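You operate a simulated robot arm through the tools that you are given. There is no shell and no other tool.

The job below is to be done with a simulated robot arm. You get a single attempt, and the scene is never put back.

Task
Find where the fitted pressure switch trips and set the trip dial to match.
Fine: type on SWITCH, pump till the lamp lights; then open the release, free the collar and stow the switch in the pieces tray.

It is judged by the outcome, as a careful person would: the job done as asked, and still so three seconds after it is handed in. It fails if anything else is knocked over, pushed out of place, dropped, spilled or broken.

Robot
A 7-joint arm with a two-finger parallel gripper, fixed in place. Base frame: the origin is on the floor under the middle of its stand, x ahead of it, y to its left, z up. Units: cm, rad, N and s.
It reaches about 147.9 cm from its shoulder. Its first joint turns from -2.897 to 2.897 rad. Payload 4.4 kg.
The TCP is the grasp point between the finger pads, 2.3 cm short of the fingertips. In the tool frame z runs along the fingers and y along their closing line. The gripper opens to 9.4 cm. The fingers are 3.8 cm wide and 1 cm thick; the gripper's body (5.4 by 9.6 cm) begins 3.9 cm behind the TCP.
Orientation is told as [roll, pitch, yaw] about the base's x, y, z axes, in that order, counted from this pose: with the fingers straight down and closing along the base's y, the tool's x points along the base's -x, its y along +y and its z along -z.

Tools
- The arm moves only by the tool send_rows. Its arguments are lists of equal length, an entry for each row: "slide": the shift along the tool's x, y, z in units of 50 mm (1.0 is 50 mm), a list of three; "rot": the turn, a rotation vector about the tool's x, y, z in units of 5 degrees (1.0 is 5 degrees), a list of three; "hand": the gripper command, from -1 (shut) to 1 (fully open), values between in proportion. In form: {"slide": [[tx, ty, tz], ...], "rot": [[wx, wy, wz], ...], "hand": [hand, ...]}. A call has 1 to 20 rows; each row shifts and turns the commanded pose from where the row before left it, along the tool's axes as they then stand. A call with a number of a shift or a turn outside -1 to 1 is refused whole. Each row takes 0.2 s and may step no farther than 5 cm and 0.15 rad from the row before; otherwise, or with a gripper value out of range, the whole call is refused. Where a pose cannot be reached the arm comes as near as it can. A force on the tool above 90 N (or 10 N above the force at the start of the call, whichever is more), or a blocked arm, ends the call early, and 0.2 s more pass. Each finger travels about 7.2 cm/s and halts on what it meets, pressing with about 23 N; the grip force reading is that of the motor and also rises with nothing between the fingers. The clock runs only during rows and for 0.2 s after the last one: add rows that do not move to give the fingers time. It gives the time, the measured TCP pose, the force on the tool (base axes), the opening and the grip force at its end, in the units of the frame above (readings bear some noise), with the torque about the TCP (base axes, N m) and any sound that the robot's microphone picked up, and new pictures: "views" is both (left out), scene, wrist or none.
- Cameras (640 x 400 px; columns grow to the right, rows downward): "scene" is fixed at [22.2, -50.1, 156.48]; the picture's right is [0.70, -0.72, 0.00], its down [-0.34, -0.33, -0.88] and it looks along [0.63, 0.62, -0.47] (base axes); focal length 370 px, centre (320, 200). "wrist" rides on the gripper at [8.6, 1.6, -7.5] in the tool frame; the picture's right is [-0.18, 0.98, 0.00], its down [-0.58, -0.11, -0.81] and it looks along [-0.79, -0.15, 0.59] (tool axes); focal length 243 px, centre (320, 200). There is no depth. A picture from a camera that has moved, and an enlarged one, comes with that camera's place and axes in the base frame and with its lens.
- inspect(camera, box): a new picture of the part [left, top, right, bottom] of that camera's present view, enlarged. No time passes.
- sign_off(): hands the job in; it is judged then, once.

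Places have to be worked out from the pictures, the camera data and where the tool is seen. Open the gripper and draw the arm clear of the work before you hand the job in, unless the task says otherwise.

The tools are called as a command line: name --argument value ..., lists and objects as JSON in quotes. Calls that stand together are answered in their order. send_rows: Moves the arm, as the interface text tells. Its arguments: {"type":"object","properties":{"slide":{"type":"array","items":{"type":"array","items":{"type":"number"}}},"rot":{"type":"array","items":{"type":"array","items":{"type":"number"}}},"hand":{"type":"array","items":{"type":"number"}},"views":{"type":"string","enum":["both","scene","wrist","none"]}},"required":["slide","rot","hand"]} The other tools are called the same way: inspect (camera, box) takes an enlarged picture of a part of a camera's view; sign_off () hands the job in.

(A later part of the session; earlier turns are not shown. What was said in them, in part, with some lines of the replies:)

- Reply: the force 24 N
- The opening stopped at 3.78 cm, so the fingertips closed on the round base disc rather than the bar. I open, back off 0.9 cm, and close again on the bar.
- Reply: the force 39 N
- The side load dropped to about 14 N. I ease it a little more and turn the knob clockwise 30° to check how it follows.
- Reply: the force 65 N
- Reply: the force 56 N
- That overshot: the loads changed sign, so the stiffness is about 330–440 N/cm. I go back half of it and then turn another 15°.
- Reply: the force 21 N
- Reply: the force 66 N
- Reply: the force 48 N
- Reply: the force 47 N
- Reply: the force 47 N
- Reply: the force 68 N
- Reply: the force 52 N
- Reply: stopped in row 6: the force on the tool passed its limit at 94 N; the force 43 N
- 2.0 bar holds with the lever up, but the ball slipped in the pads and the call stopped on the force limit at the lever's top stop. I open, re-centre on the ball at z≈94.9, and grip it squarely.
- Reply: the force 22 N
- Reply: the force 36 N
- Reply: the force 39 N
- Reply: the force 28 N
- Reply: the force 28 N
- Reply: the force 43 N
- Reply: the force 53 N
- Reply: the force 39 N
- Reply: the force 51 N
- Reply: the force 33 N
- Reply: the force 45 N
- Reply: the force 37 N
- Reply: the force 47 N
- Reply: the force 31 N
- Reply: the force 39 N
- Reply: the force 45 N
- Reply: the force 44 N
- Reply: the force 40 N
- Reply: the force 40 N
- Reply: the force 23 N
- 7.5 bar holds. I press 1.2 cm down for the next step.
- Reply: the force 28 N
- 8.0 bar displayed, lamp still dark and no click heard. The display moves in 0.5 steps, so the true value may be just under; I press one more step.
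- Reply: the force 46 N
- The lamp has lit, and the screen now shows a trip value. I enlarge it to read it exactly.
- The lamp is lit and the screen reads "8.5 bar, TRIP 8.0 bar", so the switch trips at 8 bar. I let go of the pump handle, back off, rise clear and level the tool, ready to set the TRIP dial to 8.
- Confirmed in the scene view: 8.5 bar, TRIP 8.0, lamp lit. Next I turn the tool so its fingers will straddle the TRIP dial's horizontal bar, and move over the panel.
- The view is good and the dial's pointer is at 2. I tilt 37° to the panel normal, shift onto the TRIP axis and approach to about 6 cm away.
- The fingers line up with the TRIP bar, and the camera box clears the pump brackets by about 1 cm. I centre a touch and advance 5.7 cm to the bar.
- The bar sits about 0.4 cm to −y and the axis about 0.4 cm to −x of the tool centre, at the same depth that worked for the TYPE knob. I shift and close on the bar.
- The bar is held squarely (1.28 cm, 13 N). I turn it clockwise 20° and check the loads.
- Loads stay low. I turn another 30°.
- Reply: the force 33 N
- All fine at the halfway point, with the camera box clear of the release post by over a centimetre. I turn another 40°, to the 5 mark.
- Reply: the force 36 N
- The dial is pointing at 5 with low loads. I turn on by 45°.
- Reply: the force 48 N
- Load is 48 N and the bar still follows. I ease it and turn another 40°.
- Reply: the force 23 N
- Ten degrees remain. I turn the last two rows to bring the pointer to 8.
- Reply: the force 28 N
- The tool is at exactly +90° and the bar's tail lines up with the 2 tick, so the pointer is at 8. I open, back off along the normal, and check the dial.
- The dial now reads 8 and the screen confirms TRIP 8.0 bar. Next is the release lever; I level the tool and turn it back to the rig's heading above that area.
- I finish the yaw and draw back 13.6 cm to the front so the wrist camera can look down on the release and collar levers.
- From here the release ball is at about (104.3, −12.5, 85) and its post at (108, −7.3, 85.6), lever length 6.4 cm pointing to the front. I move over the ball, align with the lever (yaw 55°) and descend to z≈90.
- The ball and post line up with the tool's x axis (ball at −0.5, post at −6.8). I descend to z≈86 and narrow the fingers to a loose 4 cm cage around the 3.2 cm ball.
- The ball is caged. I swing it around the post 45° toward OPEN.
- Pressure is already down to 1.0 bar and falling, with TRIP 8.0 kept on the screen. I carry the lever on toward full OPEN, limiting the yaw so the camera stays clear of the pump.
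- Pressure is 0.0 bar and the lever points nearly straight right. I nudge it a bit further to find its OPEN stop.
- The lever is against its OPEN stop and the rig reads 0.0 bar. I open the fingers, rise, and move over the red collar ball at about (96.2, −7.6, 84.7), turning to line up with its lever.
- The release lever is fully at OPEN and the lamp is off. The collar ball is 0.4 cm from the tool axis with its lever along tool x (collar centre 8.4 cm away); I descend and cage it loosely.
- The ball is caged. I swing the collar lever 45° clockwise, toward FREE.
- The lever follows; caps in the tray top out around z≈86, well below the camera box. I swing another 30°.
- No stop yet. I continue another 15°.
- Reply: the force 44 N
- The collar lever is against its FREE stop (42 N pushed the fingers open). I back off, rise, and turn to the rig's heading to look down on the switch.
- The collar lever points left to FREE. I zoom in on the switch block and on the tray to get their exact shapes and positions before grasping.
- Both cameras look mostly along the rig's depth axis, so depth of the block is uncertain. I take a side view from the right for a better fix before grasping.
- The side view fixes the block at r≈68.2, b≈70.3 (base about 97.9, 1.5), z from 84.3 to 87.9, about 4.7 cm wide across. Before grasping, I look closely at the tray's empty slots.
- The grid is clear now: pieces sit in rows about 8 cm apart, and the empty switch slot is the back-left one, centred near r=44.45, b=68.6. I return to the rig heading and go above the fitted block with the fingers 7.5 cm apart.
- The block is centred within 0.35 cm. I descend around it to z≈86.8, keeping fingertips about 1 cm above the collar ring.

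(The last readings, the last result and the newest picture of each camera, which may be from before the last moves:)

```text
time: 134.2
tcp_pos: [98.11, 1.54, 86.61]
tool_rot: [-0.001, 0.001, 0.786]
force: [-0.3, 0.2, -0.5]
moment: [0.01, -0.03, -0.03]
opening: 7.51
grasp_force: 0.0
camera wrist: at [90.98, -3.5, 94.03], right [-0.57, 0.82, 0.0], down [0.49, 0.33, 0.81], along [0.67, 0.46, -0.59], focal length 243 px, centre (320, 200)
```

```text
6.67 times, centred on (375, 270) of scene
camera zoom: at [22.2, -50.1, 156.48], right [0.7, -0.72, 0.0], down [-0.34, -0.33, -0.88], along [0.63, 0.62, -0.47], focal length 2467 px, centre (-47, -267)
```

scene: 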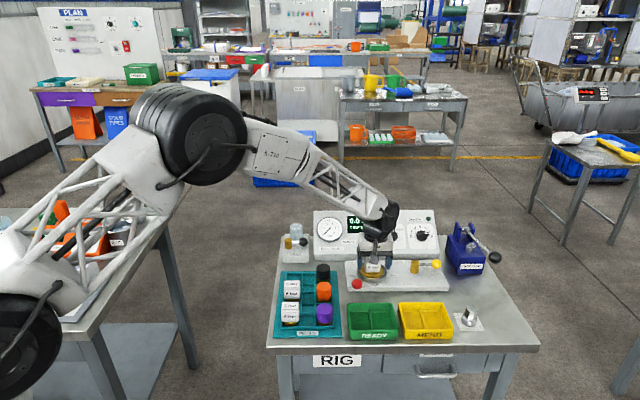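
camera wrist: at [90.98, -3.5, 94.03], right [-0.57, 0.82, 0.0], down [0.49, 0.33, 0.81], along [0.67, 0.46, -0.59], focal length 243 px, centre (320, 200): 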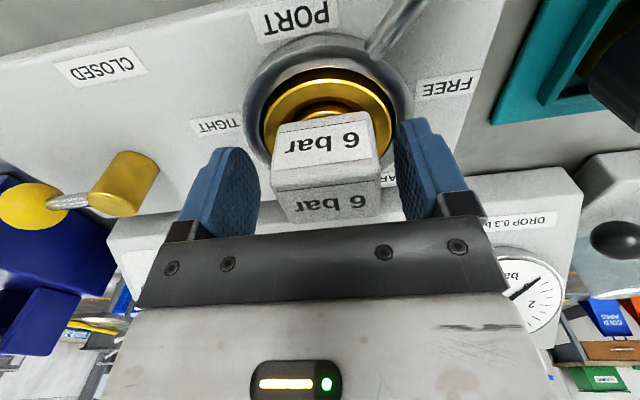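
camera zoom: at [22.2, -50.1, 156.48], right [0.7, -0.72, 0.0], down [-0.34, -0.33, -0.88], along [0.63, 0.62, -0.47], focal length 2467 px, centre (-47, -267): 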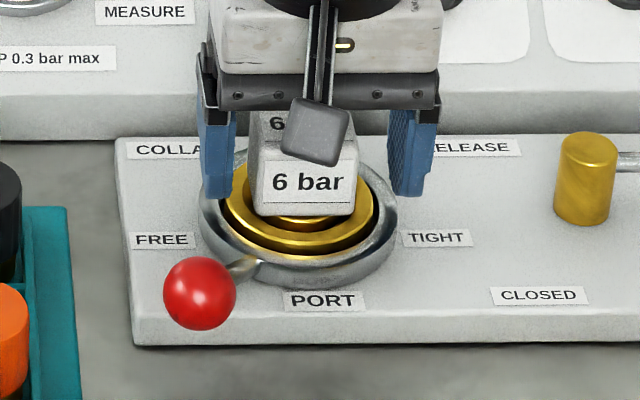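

The fingers straddle the block squarely. I close on it and check the side load.

send_rows --slide '[[0, 0, 0], [0, 0, 0], [0, 0, 0], [0, 0, 0], [0, 0, 0]]' --rot '[[0, 0, 0], [0, 0, 0], [0, 0, 0], [0, 0, 0], [0, 0, 0]]' --hand '[0.2, 0, -0.2, -0.2, -0.2]' --views "wrist"

inspect --camera "wrist" --box '[200, 60, 440, 240]'

```text
time: 135.4
tcp_pos: [98.13, 1.56, 86.61]
tool_rot: [-0.001, 0.0, 0.785]
force: [-21.1, 14.8, 8.3]
moment: [0.35, 0.56, -0.01]
opening: 4.86
grasp_force: 12.5
camera wrist: at [90.96, -3.46, 94.07], right [-0.57, 0.82, 0.0], down [0.49, 0.33, 0.81], along [0.67, 0.46, -0.59], focal length 243 px, centre (320, 200)
```

wrist: 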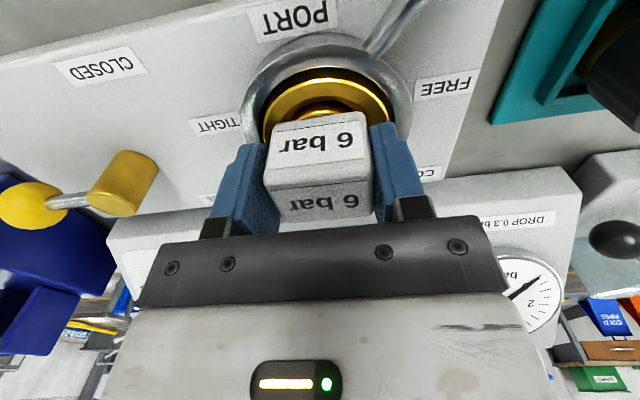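

```text
2.22 times, centred on (320, 150) of wrist
camera zoom: at [90.96, -3.46, 94.07], right [-0.57, 0.82, 0.0], down [0.49, 0.33, 0.81], along [0.67, 0.46, -0.59], focal length 539 px, centre (320, 311)
```

zoom: 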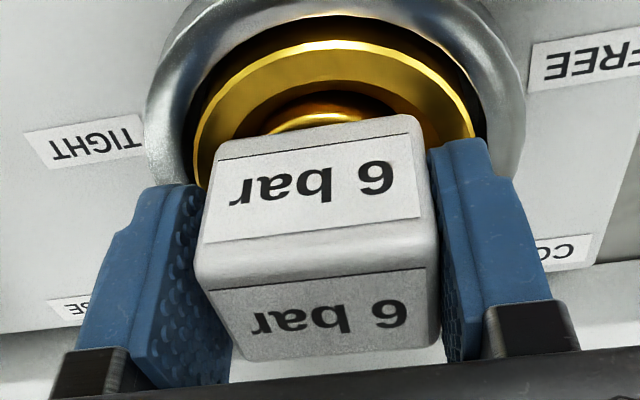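

The +y finger met the block first (25 N). I shift +y 0.1 cm and close fully.

send_rows --slide '[[0, 0.02, 0], [0, 0, 0], [0, 0, 0], [0, 0, 0]]' --rot '[[0, 0, 0], [0, 0, 0], [0, 0, 0], [0, 0, 0]]' --hand '[-0.2, -1, -1, -1]' --views "wrist"

```text
time: 136.4
tcp_pos: [98.1, 1.47, 86.66]
tool_rot: [0.0, 0.0, 0.787]
force: [-26.5, 26.7, 14.1]
moment: [0.63, 0.69, 0.0]
opening: 4.61
grasp_force: 23.0
camera wrist: at [90.86, -3.37, 94.05], right [-0.57, 0.82, 0.0], down [0.49, 0.33, 0.81], along [0.67, 0.46, -0.59], focal length 243 px, centre (320, 200)
```

wrist: 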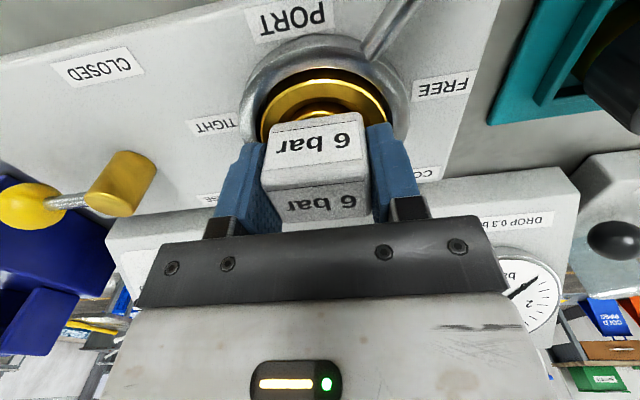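

Still one-sided (reading 23, as before when only one finger touched). I shift +y another 0.2 cm.

send_rows --slide '[[0, 0.02, 0], [0, 0.02, 0], [0, 0, 0], [0, 0, 0]]' --rot '[[0, 0, 0], [0, 0, 0], [0, 0, 0], [0, 0, 0]]' --hand '[-1, -1, -1, -1]' --views "wrist"

inspect --camera "wrist" --box '[200, 60, 440, 240]'

```text
time: 137.4
tcp_pos: [98.09, 1.71, 86.61]
tool_rot: [0.0, -0.002, 0.785]
force: [1.2, -3.5, 9.3]
moment: [-0.36, -0.2, 0.05]
opening: 4.57
grasp_force: 23.2
camera wrist: at [90.74, -3.34, 94.02], right [-0.56, 0.83, 0.0], down [0.49, 0.33, 0.81], along [0.67, 0.46, -0.59], focal length 243 px, centre (320, 200)
```

wrist: 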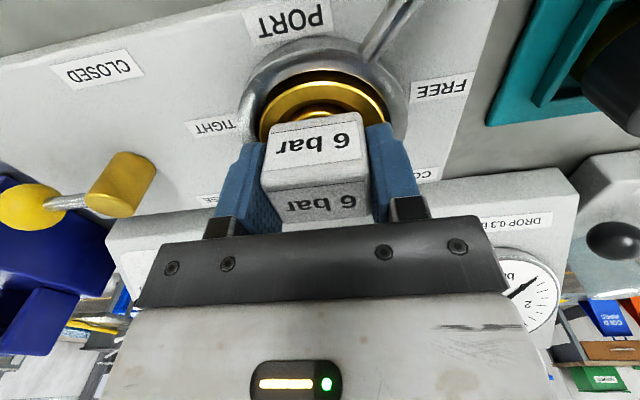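

```text
2.22 times, centred on (320, 150) of wrist
camera zoom: at [90.74, -3.34, 94.02], right [-0.56, 0.83, 0.0], down [0.49, 0.33, 0.81], along [0.67, 0.46, -0.59], focal length 539 px, centre (320, 311)
```

zoom: 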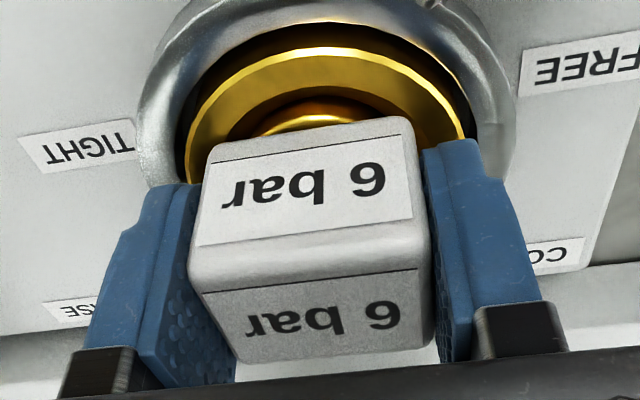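

The load is balanced (3 N) with the block held at 4.57 cm. I lift slowly, straight up, watching the force.

send_rows --slide '[[0, 0, -0.1], [0, 0, -0.1], [0, 0, -0.1], [0, 0, -0.1], [0, 0, 0]]' --rot '[[0, 0, 0], [0, 0, 0], [0, 0, 0], [0, 0, 0], [0, 0, 0]]' --hand '[-1, -1, -1, -1, -1]'

inspect --camera "scene" --box '[340, 240, 410, 300]'

```text
time: 138.6
tcp_pos: [97.83, 1.84, 88.48]
tool_rot: [0.001, -0.001, 0.785]
force: [-0.1, 0.2, -1.6]
moment: [-0.01, 0.06, 0.01]
opening: 4.59
grasp_force: 23.0
camera wrist: at [90.59, -3.19, 95.91], right [-0.57, 0.82, 0.0], down [0.49, 0.33, 0.81], along [0.67, 0.46, -0.59], focal length 243 px, centre (320, 200)
```

scene: 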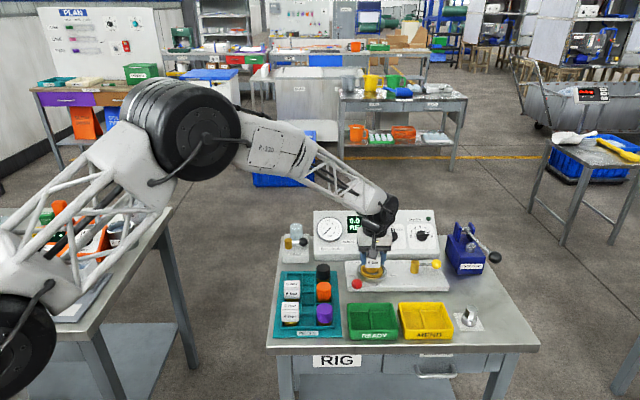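
wrist: 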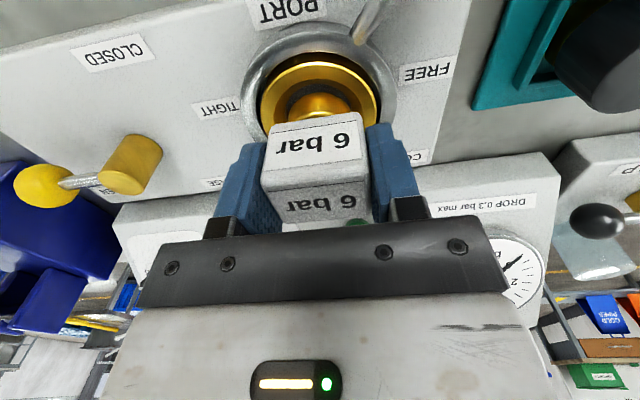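

```text
6.67 times, centred on (375, 270) of scene
camera zoom: at [22.2, -50.1, 156.48], right [0.7, -0.72, 0.0], down [-0.34, -0.33, -0.88], along [0.63, 0.62, -0.47], focal length 2467 px, centre (-47, -267)
```

zoom: 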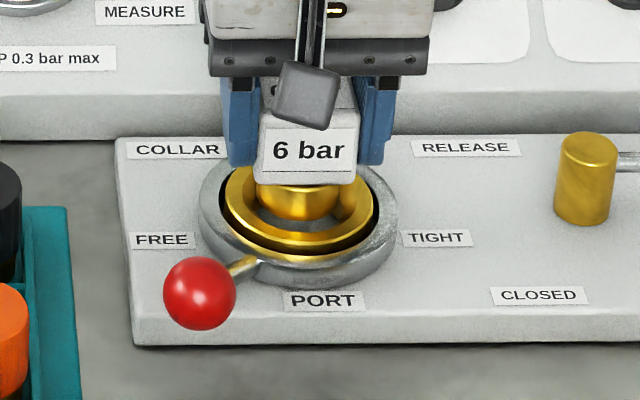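

It comes out freely with the brass stem showing. I keep lifting to clear everything.

send_rows --slide '[[0, 0, -0.15], [0, 0, -0.2], [0, 0, -0.3], [0, 0, -0.4], [0, 0, -0.45], [0, 0, -0.45], [0, 0, 0]]' --rot '[[0, 0, 0], [0, 0, 0], [0, 0, 0], [0, 0, 0], [0, 0, 0], [0, 0, 0], [0, 0, 0]]' --hand '[-1, -1, -1, -1, -1, -1, -1]'

inspect --camera "scene" --box '[320, 205, 430, 295]'

inspect --camera "wrist" --box '[200, 60, 440, 240]'

```text
time: 140.2
tcp_pos: [97.94, 2.09, 98.33]
tool_rot: [-0.001, 0.0, 0.786]
force: [0.3, -0.1, -2.6]
moment: [-0.05, 0.0, -0.02]
opening: 4.59
grasp_force: 22.8
camera wrist: at [90.66, -2.9, 105.68], right [-0.57, 0.82, 0.0], down [0.49, 0.33, 0.81], along [0.67, 0.46, -0.59], focal length 243 px, centre (320, 200)
```

scene: 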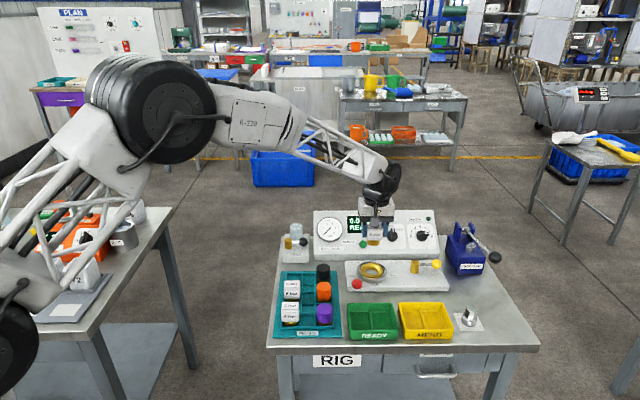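
wrist: 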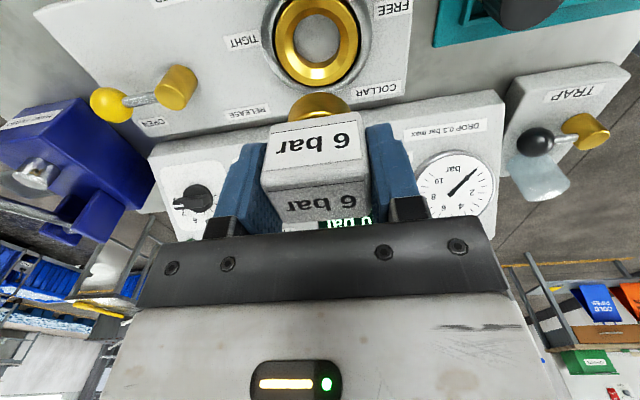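

```text
4.44 times, centred on (375, 250) of scene
camera zoom: at [22.2, -50.1, 156.48], right [0.7, -0.72, 0.0], down [-0.34, -0.33, -0.88], along [0.63, 0.62, -0.47], focal length 1644 px, centre (76, -22)
```

zoom: 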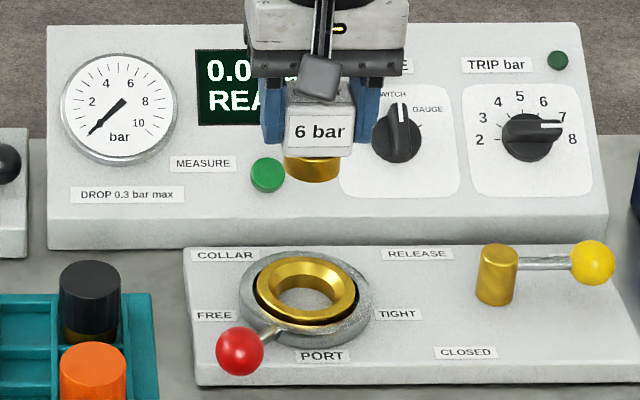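

```text
2.22 times, centred on (320, 150) of wrist
camera zoom: at [90.66, -2.9, 105.68], right [-0.57, 0.82, 0.0], down [0.49, 0.33, 0.81], along [0.67, 0.46, -0.59], focal length 539 px, centre (320, 311)
```

zoom: 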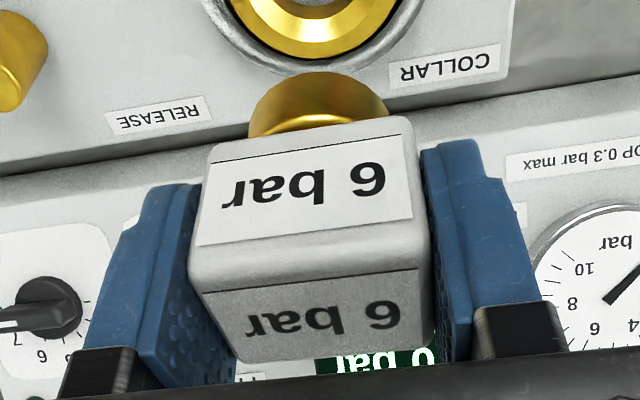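

The switch is out: a block with a brass stem about 3.7 cm across. I carry it level, about 7 cm above the tallest piece, to over the empty back-left slot.

send_rows --slide '[[0.0707, 0.777, 0], [0.0707, 0.777, 0], [0.0707, 0.777, 0], [0.0707, 0.777, 0], [0.0707, 0.777, 0], [0.0707, 0.777, 0], [0, 0, 0]]' --rot '[[0, 0, 0], [0, 0, 0], [0, 0, 0], [0, 0, 0], [0, 0, 0], [0, 0, 0], [0, 0, 0]]' --hand '[-1, -1, -1, -1, -1, -1, -1]'

inspect --camera "wrist" --box '[220, 0, 420, 140]'

inspect --camera "scene" --box '[265, 215, 365, 345]'

```text
time: 141.8
tcp_pos: [79.67, 16.74, 98.21]
tool_rot: [-0.003, -0.002, 0.785]
force: [0.0, -0.5, -0.7]
moment: [-0.01, 0.0, 0.02]
opening: 4.55
grasp_force: 22.5
camera wrist: at [72.49, 11.65, 105.66], right [-0.57, 0.82, 0.0], down [0.49, 0.33, 0.81], along [0.67, 0.46, -0.59], focal length 243 px, centre (320, 200)
```

scene: 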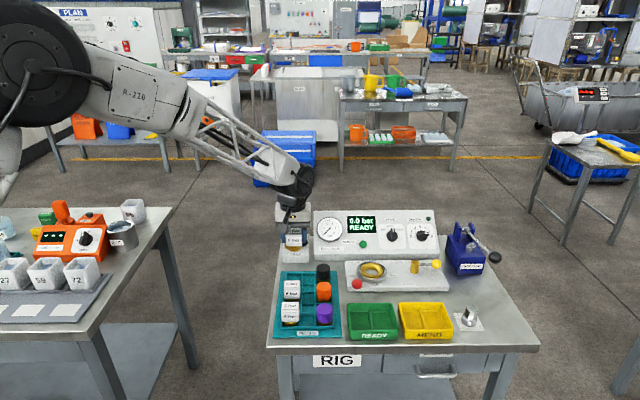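
wrist: 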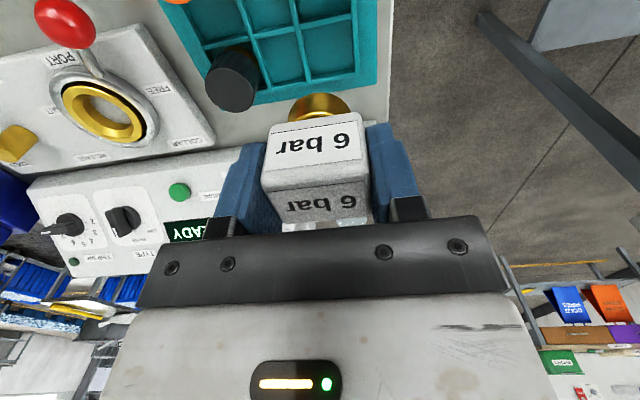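

```text
2.86 times, centred on (320, 70) of wrist
camera zoom: at [72.49, 11.65, 105.66], right [-0.57, 0.82, 0.0], down [0.49, 0.33, 0.81], along [0.67, 0.46, -0.59], focal length 693 px, centre (320, 571)
```

zoom: 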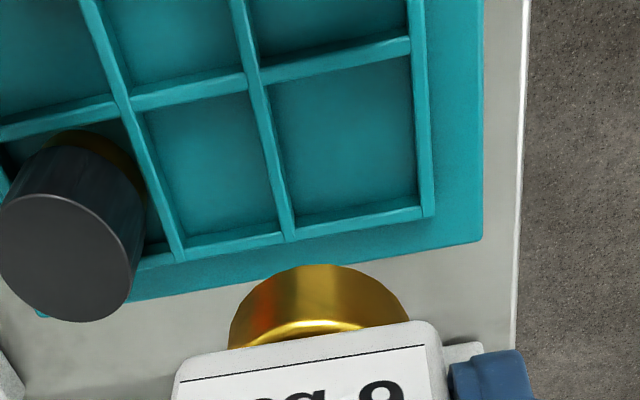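

```text
3.08 times, centred on (315, 280) of scene
camera zoom: at [22.2, -50.1, 156.48], right [0.7, -0.72, 0.0], down [-0.34, -0.33, -0.88], along [0.63, 0.62, -0.47], focal length 1138 px, centre (335, -46)
```

zoom: 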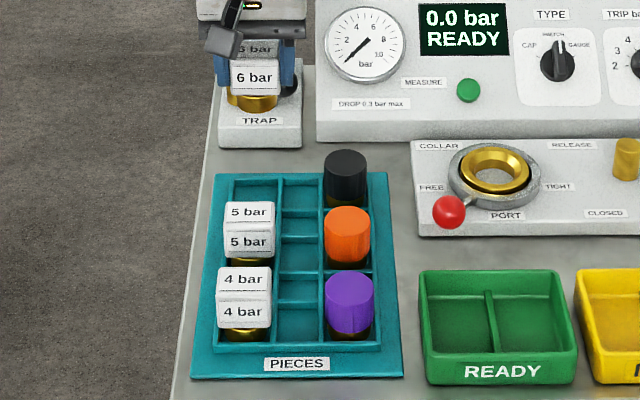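

I can see the slot from above. Correcting for known camera bias (checked against the port), its centre is about r=44.2, b=69.8, so I shift 1.6 cm deeper and 0.3 cm left and descend until the stem is about 2 cm above the tray wall.

send_rows --slide '[[-0.16, 0.03, 0], [-0.16, 0.03, 0], [0, 0, 0.5], [0, 0, 0.5], [0, 0, 0.5], [0, 0, 0.44], [0, 0, 0]]' --rot '[[0, 0, 0], [0, 0, 0], [0, 0, 0], [0, 0, 0], [0, 0, 0], [0, 0, 0], [0, 0, 0]]' --hand '[-1, -1, -1, -1, -1, -1, -1]'

inspect --camera "wrist" --box '[220, 20, 420, 160]'

inspect --camera "scene" --box '[270, 235, 350, 300]'

```text
time: 143.4
tcp_pos: [80.94, 18.24, 88.74]
tool_rot: [0.0, -0.002, 0.786]
force: [0.4, -0.4, -1.5]
moment: [-0.02, 0.02, -0.01]
opening: 4.56
grasp_force: 23.4
camera wrist: at [73.68, 13.29, 96.18], right [-0.57, 0.82, 0.0], down [0.49, 0.33, 0.81], along [0.67, 0.46, -0.59], focal length 243 px, centre (320, 200)
```

scene: 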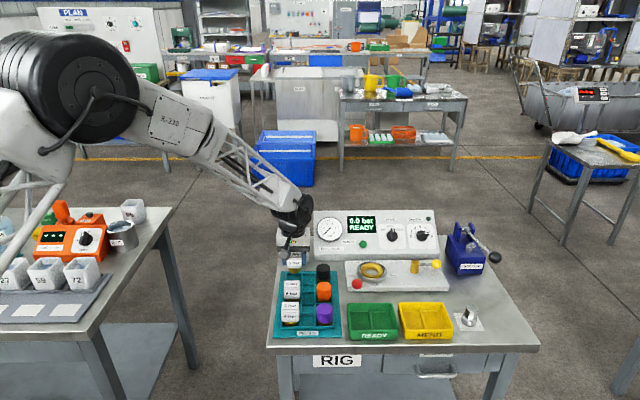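
wrist: 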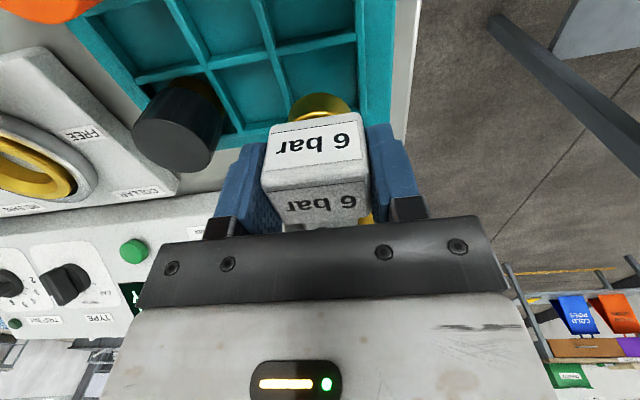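

```text
2.86 times, centred on (320, 90) of wrist
camera zoom: at [73.68, 13.29, 96.18], right [-0.57, 0.82, 0.0], down [0.49, 0.33, 0.81], along [0.67, 0.46, -0.59], focal length 693 px, centre (320, 514)
```

zoom: 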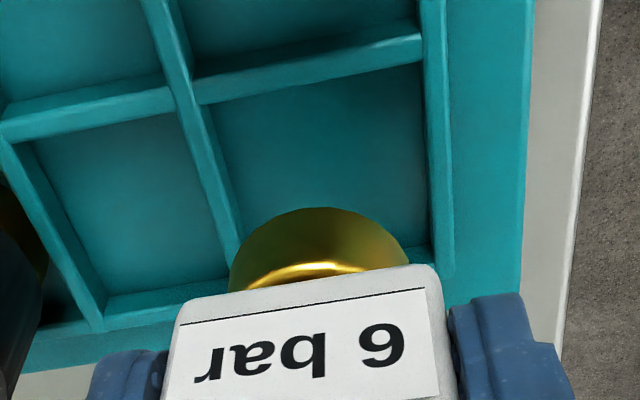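

```text
6.15 times, centred on (310, 268) of scene
camera zoom: at [22.2, -50.1, 156.48], right [0.7, -0.72, 0.0], down [-0.34, -0.33, -0.88], along [0.63, 0.62, -0.47], focal length 2277 px, centre (382, -215)
```

zoom: 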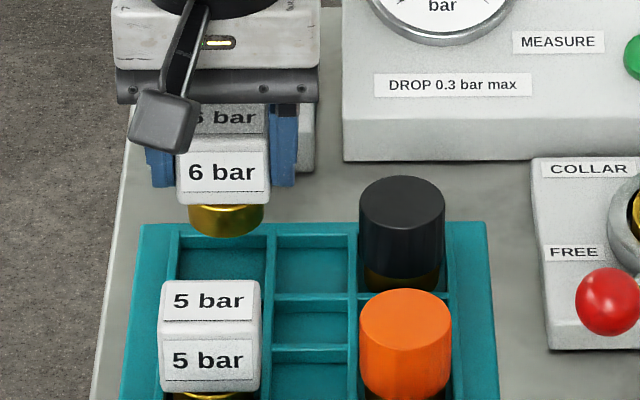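

Stem and slot are nearly lined up; the remaining offset is about +0.3 cm in x and +0.12 cm in y. I shift and lower 2 cm, then look again.

send_rows --slide '[[0.06, 0.024, 0], [0, 0, 0.1], [0, 0, 0.1], [0, 0, 0.1], [0, 0, 0.1], [0, 0, 0]]' --rot '[[0, 0, 0], [0, 0, 0], [0, 0, 0], [0, 0, 0], [0, 0, 0], [0, 0, 0]]' --hand '[-1, -1, -1, -1, -1, -1]'

inspect --camera "wrist" --box '[240, 40, 420, 160]'

inspect --camera "scene" --box '[275, 245, 335, 290]'

```text
time: 144.8
tcp_pos: [80.6, 18.04, 86.53]
tool_rot: [0.0, 0.001, 0.785]
force: [0.0, -0.6, -2.0]
moment: [0.01, -0.01, 0.01]
opening: 4.58
grasp_force: 23.2
camera wrist: at [73.36, 13.13, 93.98], right [-0.57, 0.82, 0.0], down [0.49, 0.33, 0.81], along [0.67, 0.46, -0.59], focal length 243 px, centre (320, 200)
```

scene: 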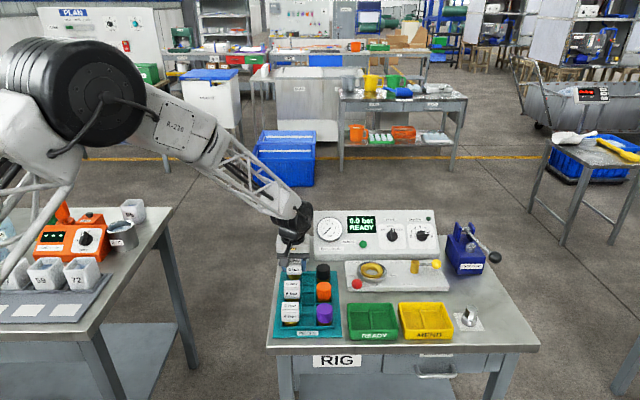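
wrist: 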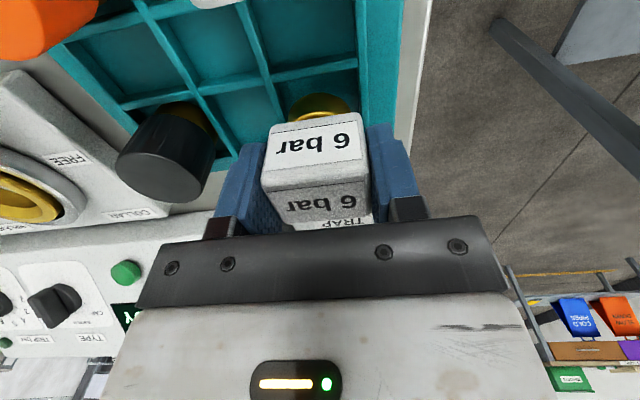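

```text
3.33 times, centred on (330, 100) of wrist
camera zoom: at [73.36, 13.13, 93.98], right [-0.57, 0.82, 0.0], down [0.49, 0.33, 0.81], along [0.67, 0.46, -0.59], focal length 809 px, centre (287, 533)
```

zoom: 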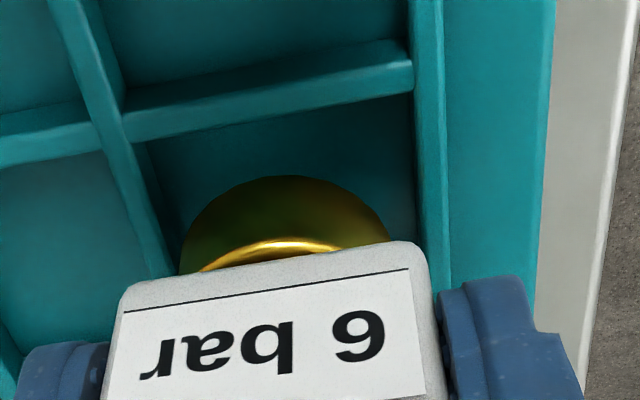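

```text
8.89 times, centred on (305, 268) of scene
camera zoom: at [22.2, -50.1, 156.48], right [0.7, -0.72, 0.0], down [-0.34, -0.33, -0.88], along [0.63, 0.62, -0.47], focal length 3289 px, centre (453, -400)
```

zoom: 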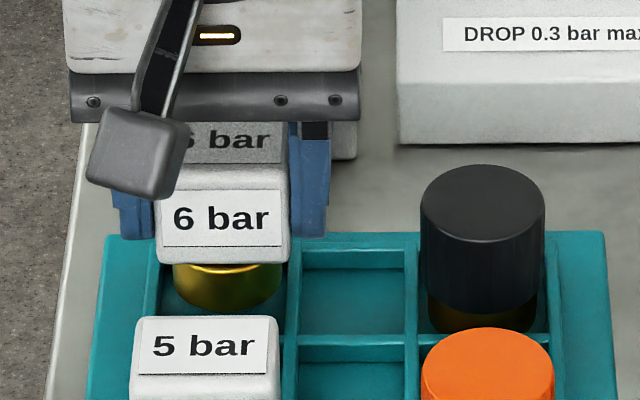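

The stem is over the slot with clearance on all sides; it needs about 0.12 cm more left and 0.15 cm forward. I shift and lower 0.9 cm.

send_rows --slide '[[0.03, 0.024, 0], [0, 0, 0.06], [0, 0, 0.06], [0, 0, 0.06], [0, 0, 0]]' --rot '[[0, 0, 0], [0, 0, 0], [0, 0, 0], [0, 0, 0], [0, 0, 0]]' --hand '[-1, -1, -1, -1, -1]'

inspect --camera "wrist" --box '[240, 40, 420, 160]'

inspect --camera "scene" --box '[275, 245, 335, 290]'

```text
time: 146.0
tcp_pos: [80.29, 18.13, 85.71]
tool_rot: [0.0, 0.001, 0.786]
force: [0.1, 0.5, -0.9]
moment: [0.0, 0.01, 0.01]
opening: 4.59
grasp_force: 23.1
camera wrist: at [73.18, 13.12, 93.07], right [-0.57, 0.82, 0.0], down [0.49, 0.33, 0.81], along [0.67, 0.46, -0.59], focal length 243 px, centre (320, 200)
```

scene: 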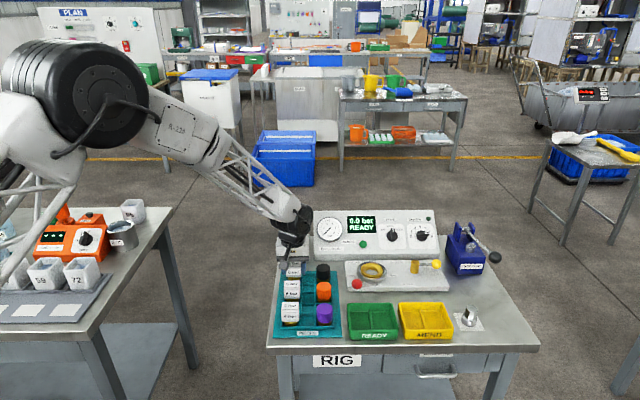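
wrist: 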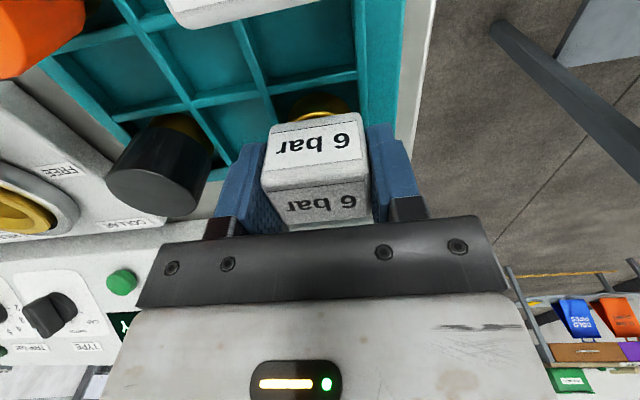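

```text
3.33 times, centred on (330, 100) of wrist
camera zoom: at [73.18, 13.12, 93.07], right [-0.57, 0.82, 0.0], down [0.49, 0.33, 0.81], along [0.67, 0.46, -0.59], focal length 809 px, centre (287, 533)
```

zoom: 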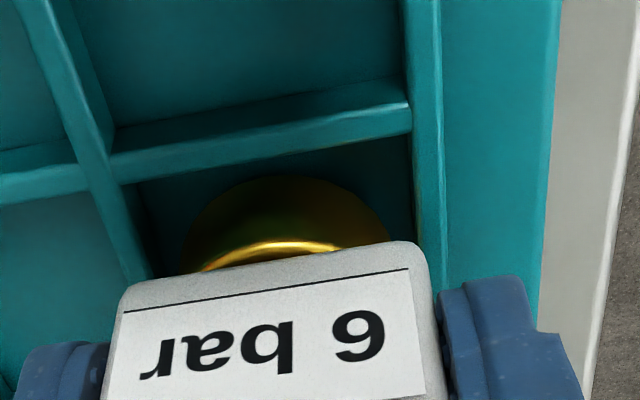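

```text
8.89 times, centred on (305, 268) of scene
camera zoom: at [22.2, -50.1, 156.48], right [0.7, -0.72, 0.0], down [-0.34, -0.33, -0.88], along [0.63, 0.62, -0.47], focal length 3289 px, centre (453, -400)
```

zoom: 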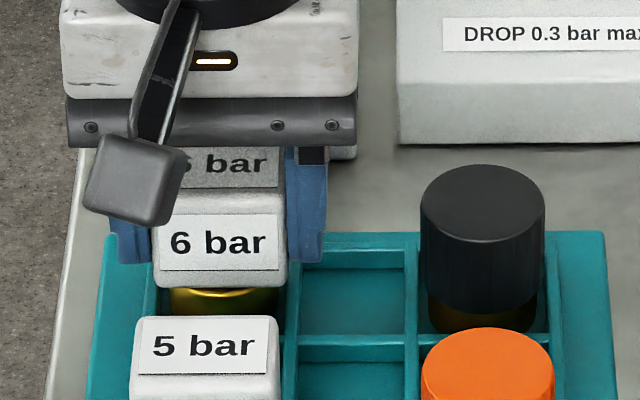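

The stem is now entering the slot without touching. I keep lowering gently to find the floor.

send_rows --slide '[[0, 0, 0.03], [0, 0, 0.03], [0, 0, 0.03], [0, 0, 0]]' --rot '[[0, 0, 0], [0, 0, 0], [0, 0, 0], [0, 0, 0]]' --hand '[-1, -1, -1, -1]' --views "scene"

inspect --camera "scene" --box '[275, 245, 335, 290]'

```text
time: 147.0
tcp_pos: [80.31, 18.05, 85.35]
tool_rot: [-0.001, 0.002, 0.786]
force: [-0.2, 0.2, -2.2]
moment: [-0.01, -0.01, 0.02]
opening: 4.59
grasp_force: 23.3
```

scene: 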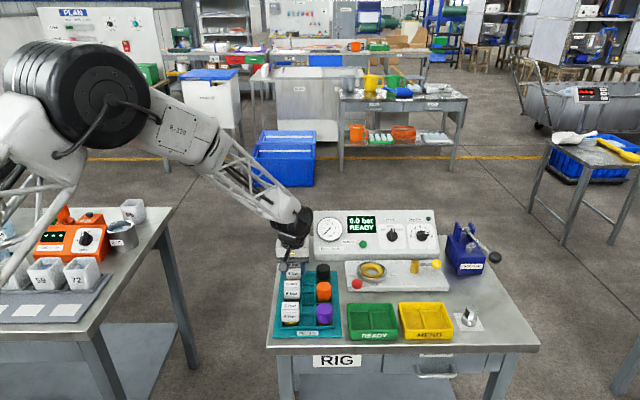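

```text
8.89 times, centred on (305, 268) of scene
camera zoom: at [22.2, -50.1, 156.48], right [0.7, -0.72, 0.0], down [-0.34, -0.33, -0.88], along [0.63, 0.62, -0.47], focal length 3289 px, centre (453, -400)
```

zoom: 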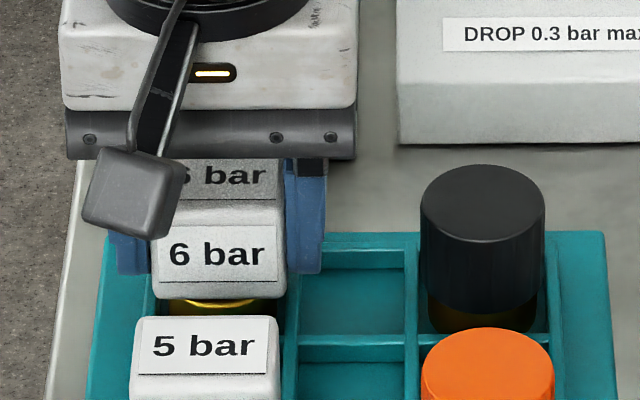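

No contact yet. I lower another 0.45 cm.

send_rows --slide '[[0, 0, 0.03], [0, 0, 0.03], [0, 0, 0.03], [0, 0, 0]]' --rot '[[0, 0, 0], [0, 0, 0], [0, 0, 0], [0, 0, 0]]' --hand '[-1, -1, -1, -1]' --views "scene"

inspect --camera "scene" --box '[275, 245, 335, 290]'

```text
time: 148.0
tcp_pos: [80.4, 17.9, 84.7]
tool_rot: [-0.001, -0.003, 0.784]
force: [7.7, 4.4, 20.1]
moment: [0.2, -0.25, -0.03]
opening: 4.61
grasp_force: 23.3
```

scene: 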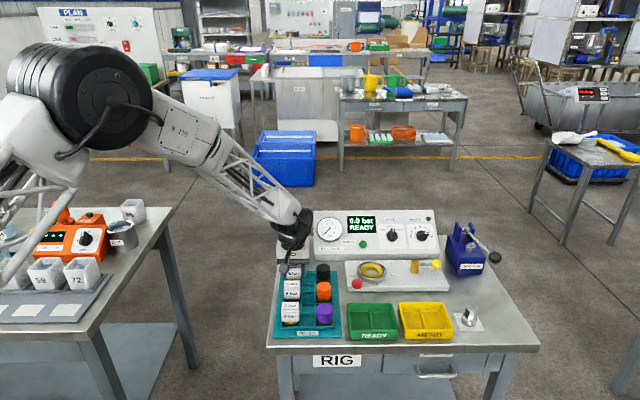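

```text
8.89 times, centred on (305, 268) of scene
camera zoom: at [22.2, -50.1, 156.48], right [0.7, -0.72, 0.0], down [-0.34, -0.33, -0.88], along [0.63, 0.62, -0.47], focal length 3289 px, centre (453, -400)
```

zoom: 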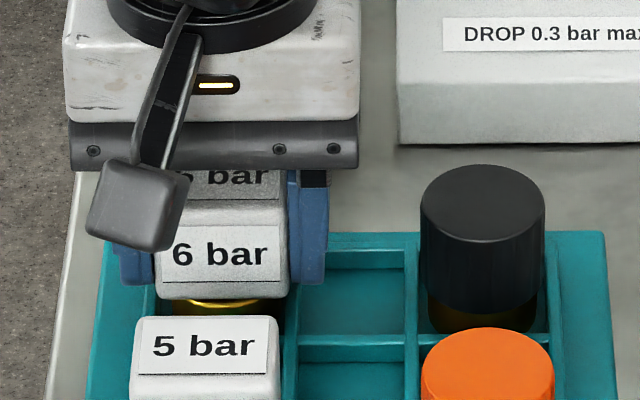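

I feel 20 N of upward force, so the stem has landed. I check from the wrist camera whether it sits on the slot floor rather than a wall.

inspect --camera "wrist" --box '[240, 40, 420, 160]'

inspect --camera "wrist" --box '[120, 0, 440, 200]'

```text
3.33 times, centred on (330, 100) of wrist
camera zoom: at [73.14, 13.02, 92.18], right [-0.57, 0.82, 0.0], down [0.49, 0.33, 0.81], along [0.67, 0.46, -0.59], focal length 809 px, centre (287, 533)
```

zoom: 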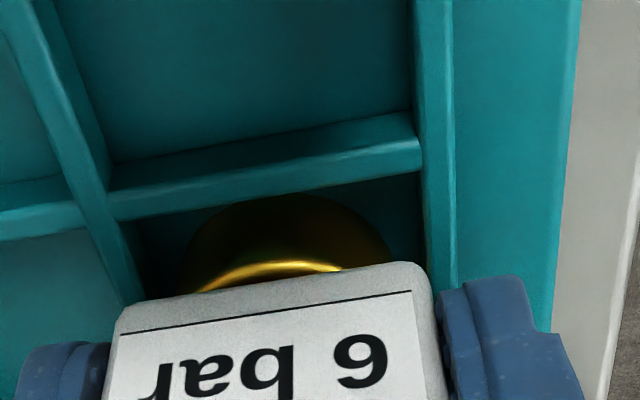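

```text
2.00 times, centred on (280, 100) of wrist
camera zoom: at [73.14, 13.02, 92.18], right [-0.57, 0.82, 0.0], down [0.49, 0.33, 0.81], along [0.67, 0.46, -0.59], focal length 485 px, centre (400, 400)
```

zoom: 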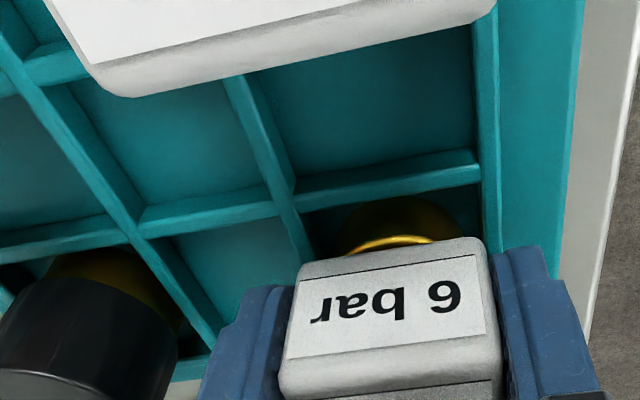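

The stem is down inside the slot. I relieve the pressure slightly, open the fingers gently, and check that the switch stands by itself.

send_rows --slide '[[0, 0, -0.03], [0, 0, 0], [0, 0, 0], [0, 0, 0], [0, 0, 0]]' --rot '[[0, 0, 0], [0, 0, 0], [0, 0, 0], [0, 0, 0], [0, 0, 0]]' --hand '[-1, 0.1, 0.3, 0.4, 0.4]'

inspect --camera "scene" --box '[275, 245, 335, 290]'

inspect --camera "wrist" --box '[200, 40, 440, 220]'

```text
time: 149.2
tcp_pos: [80.26, 17.94, 84.9]
tool_rot: [0.0, 0.001, 0.785]
force: [-0.2, -1.2, -0.6]
moment: [-0.02, -0.04, 0.02]
opening: 6.56
grasp_force: 0.1
camera wrist: at [73.11, 13.04, 92.28], right [-0.57, 0.82, 0.0], down [0.49, 0.33, 0.81], along [0.67, 0.46, -0.59], focal length 243 px, centre (320, 200)
```

scene: 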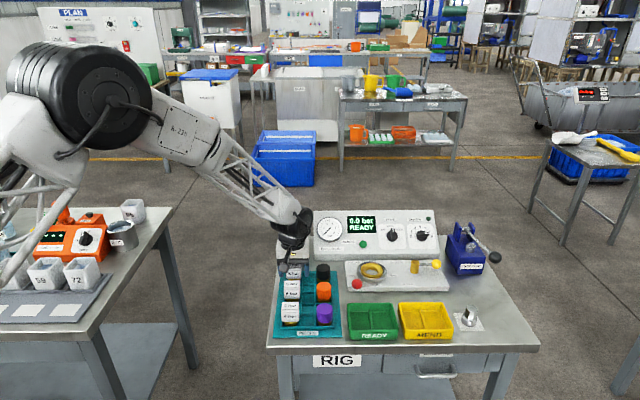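
wrist: 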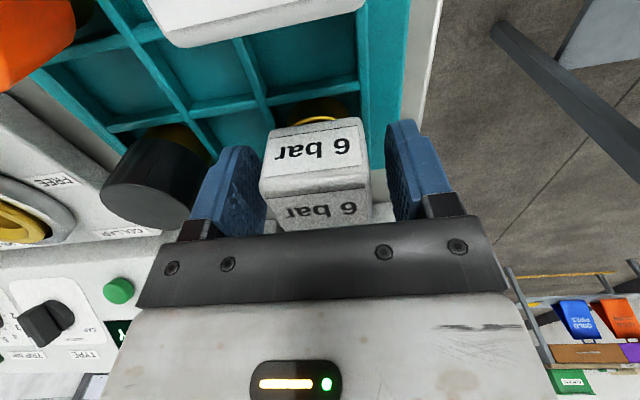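

```text
8.89 times, centred on (305, 268) of scene
camera zoom: at [22.2, -50.1, 156.48], right [0.7, -0.72, 0.0], down [-0.34, -0.33, -0.88], along [0.63, 0.62, -0.47], focal length 3289 px, centre (453, -400)
```

zoom: 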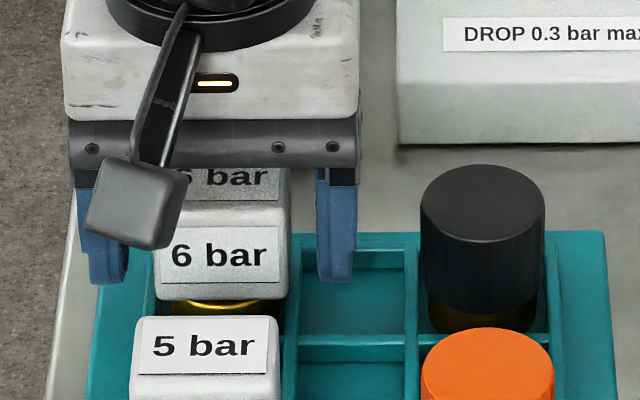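

```text
2.22 times, centred on (320, 130) of wrist
camera zoom: at [73.11, 13.04, 92.28], right [-0.57, 0.82, 0.0], down [0.49, 0.33, 0.81], along [0.67, 0.46, -0.59], focal length 539 px, centre (320, 356)
```

zoom: 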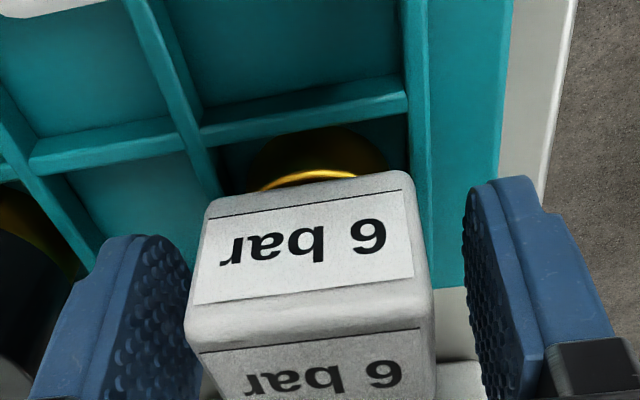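

The switch stands upright in the slot and the fingers are clear. I rise straight up and look at the whole rig.

send_rows --slide '[[0, 0, -0.2], [0, 0, -0.4], [0, 0, -0.7], [0, 0, -0.9], [0, 0, -0.9], [0, 0, 0]]' --rot '[[0, 0, 0], [0, 0, 0], [0, 0, 0], [0, 0, 0], [0, 0, 0], [0, 0, 0]]' --hand '[0.4, 0.4, 0.4, 0.4, 0.4, 0.4]'

inspect --camera "wrist" --box '[160, 0, 440, 180]'

inspect --camera "scene" --box '[265, 235, 355, 345]'

```text
time: 150.6
tcp_pos: [80.53, 17.83, 100.62]
tool_rot: [0.001, 0.0, 0.786]
force: [0.1, -0.3, 0.7]
moment: [-0.01, 0.0, -0.03]
opening: 6.56
grasp_force: 0.1
camera wrist: at [73.25, 12.85, 108.08], right [-0.57, 0.82, 0.0], down [0.49, 0.33, 0.81], along [0.67, 0.46, -0.59], focal length 243 px, centre (320, 200)
```

scene: 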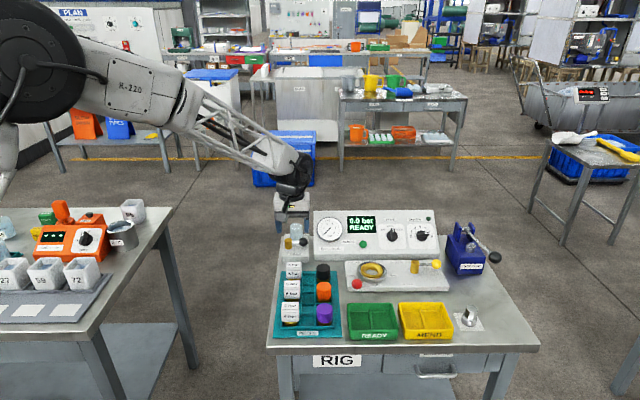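
wrist: 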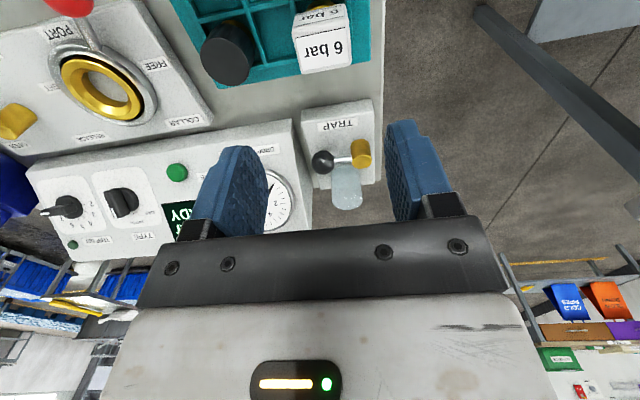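

```text
2.22 times, centred on (300, 90) of wrist
camera zoom: at [73.25, 12.85, 108.08], right [-0.57, 0.82, 0.0], down [0.49, 0.33, 0.81], along [0.67, 0.46, -0.59], focal length 539 px, centre (364, 444)
```

zoom: 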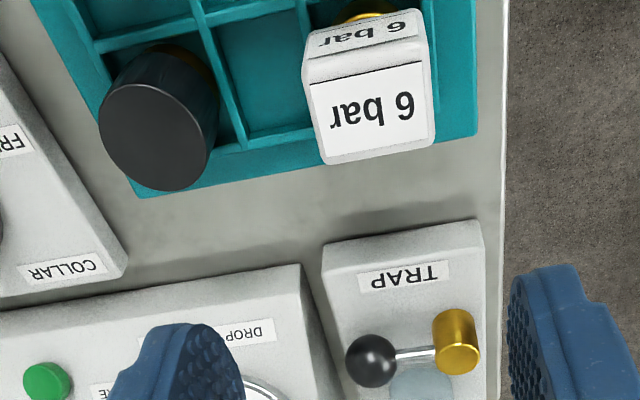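

```text
3.64 times, centred on (310, 290) of scene
camera zoom: at [22.2, -50.1, 156.48], right [0.7, -0.72, 0.0], down [-0.34, -0.33, -0.88], along [0.63, 0.62, -0.47], focal length 1346 px, centre (356, -127)
```

zoom: 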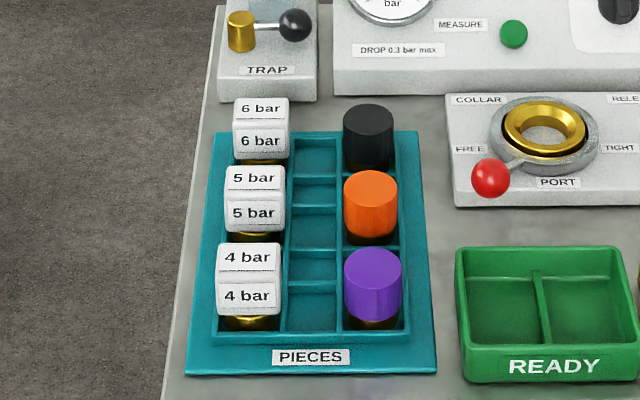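

The 6 bar switch stands in line with the 5 and 4 bar ones. I open the gripper fully and draw the arm up and clear of the rig, then check everything once more.

send_rows --slide '[[0, 0, -0.85], [0, 0, -0.85], [0, 0, -0.85], [0, 0, -0.85], [0, 0, -0.8], [0.17, 0.95, 0], [0.17, 0.95, 0], [0.17, 0.95, 0], [0, 0, 0], [0, 0, 0]]' --rot '[[0, 0, 0], [0, 0, 0], [0, 0, 0], [0, 0, 0], [0, 0, 0], [0, 0, 0], [0, 0, 0], [0, 0, 0], [0, 0, 0], [0, 0, 0]]' --hand '[1, 1, 1, 1, 1, 1, 1, 1, 1, 1]'

inspect --camera "scene" --box '[310, 205, 450, 265]'

inspect --camera "scene" --box '[260, 200, 520, 350]'

```text
time: 152.8
tcp_pos: [68.37, 26.54, 121.49]
tool_rot: [0.0, 0.0, 0.786]
force: [0.0, 0.3, 0.5]
moment: [0.02, 0.01, 0.0]
opening: 9.42
grasp_force: 0.1
camera wrist: at [61.09, 21.52, 128.87], right [-0.57, 0.82, 0.0], down [0.49, 0.33, 0.81], along [0.67, 0.46, -0.59], focal length 243 px, centre (320, 200)
```

scene: 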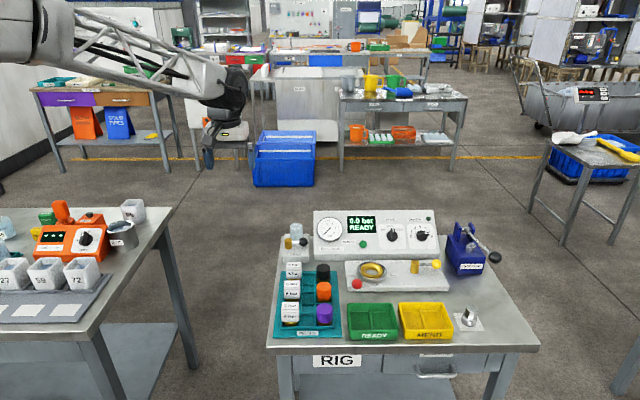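
wrist: 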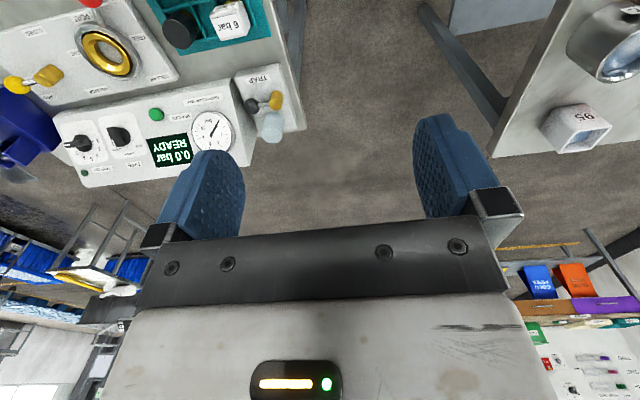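

```text
4.57 times, centred on (380, 235) of scene
camera zoom: at [22.2, -50.1, 156.48], right [0.7, -0.72, 0.0], down [-0.34, -0.33, -0.88], along [0.63, 0.62, -0.47], focal length 1692 px, centre (46, 40)
```

zoom: 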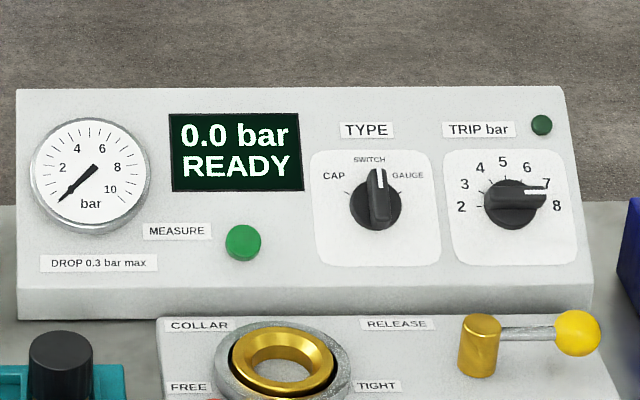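

```text
2.46 times, centred on (390, 275) of scene
camera zoom: at [22.2, -50.1, 156.48], right [0.7, -0.72, 0.0], down [-0.34, -0.33, -0.88], along [0.63, 0.62, -0.47], focal length 911 px, centre (148, 15)
```

zoom: 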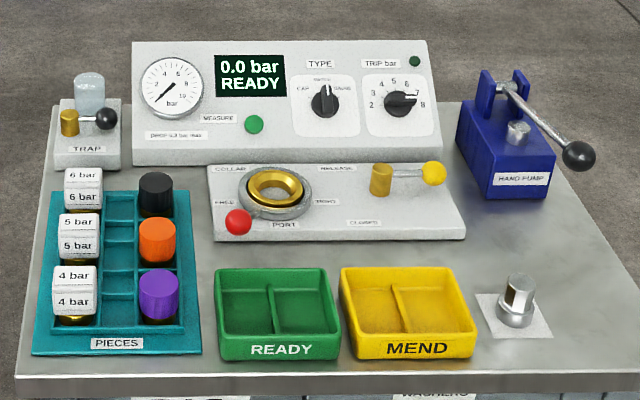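

Everything is in place. One last close look at the TRIP dial's pointer to be sure it is on 8.

inspect --camera "scene" --box '[376, 214, 440, 254]'

```text
10.00 times, centred on (408, 234) of scene
camera zoom: at [22.2, -50.1, 156.48], right [0.7, -0.72, 0.0], down [-0.34, -0.33, -0.88], along [0.63, 0.62, -0.47], focal length 3700 px, centre (-560, -140)
```

zoom: 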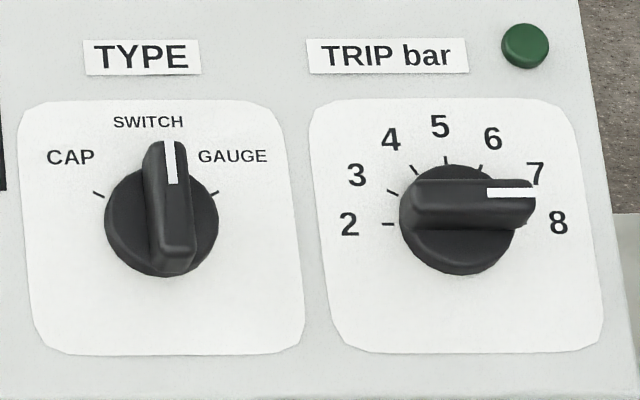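

The TRIP bar lies exactly as it did at 2 but with the pointer on the opposite side, so it is on 8. TYPE is on SWITCH, the release is open at 0.0 bar, the collar is free, the switch is stowed, and the arm is clear with the gripper open, so I hand the job in.

sign_off

```text
The job is handed in.
```

The fitted switch trips at 8.0 bar, even though its label says 6 bar, and the trip dial is now set to 8. I've handed the job in.

- **Finding the trip point:** with the type dial on SWITCH, I pumped in 0.5 bar steps. The lamp stayed dark up to 8.0 bar. It lit on the next step, with the screen showing "8.5 bar, TRIP 8.0 bar".
- **Venting and freeing:** I opened the release fully, and the pressure fell to 0.0 bar. I then swung the collar lever to its FREE stop.
- **Stowing:** the switch lifted out freely. It now stands upright in the empty back-left slot of the pieces tray, in line with the 5 bar and 4 bar switches.

In the last pictures nothing else on the rig was knocked over or moved, and the arm was clear with the gripper open. The type dial is still on SWITCH.
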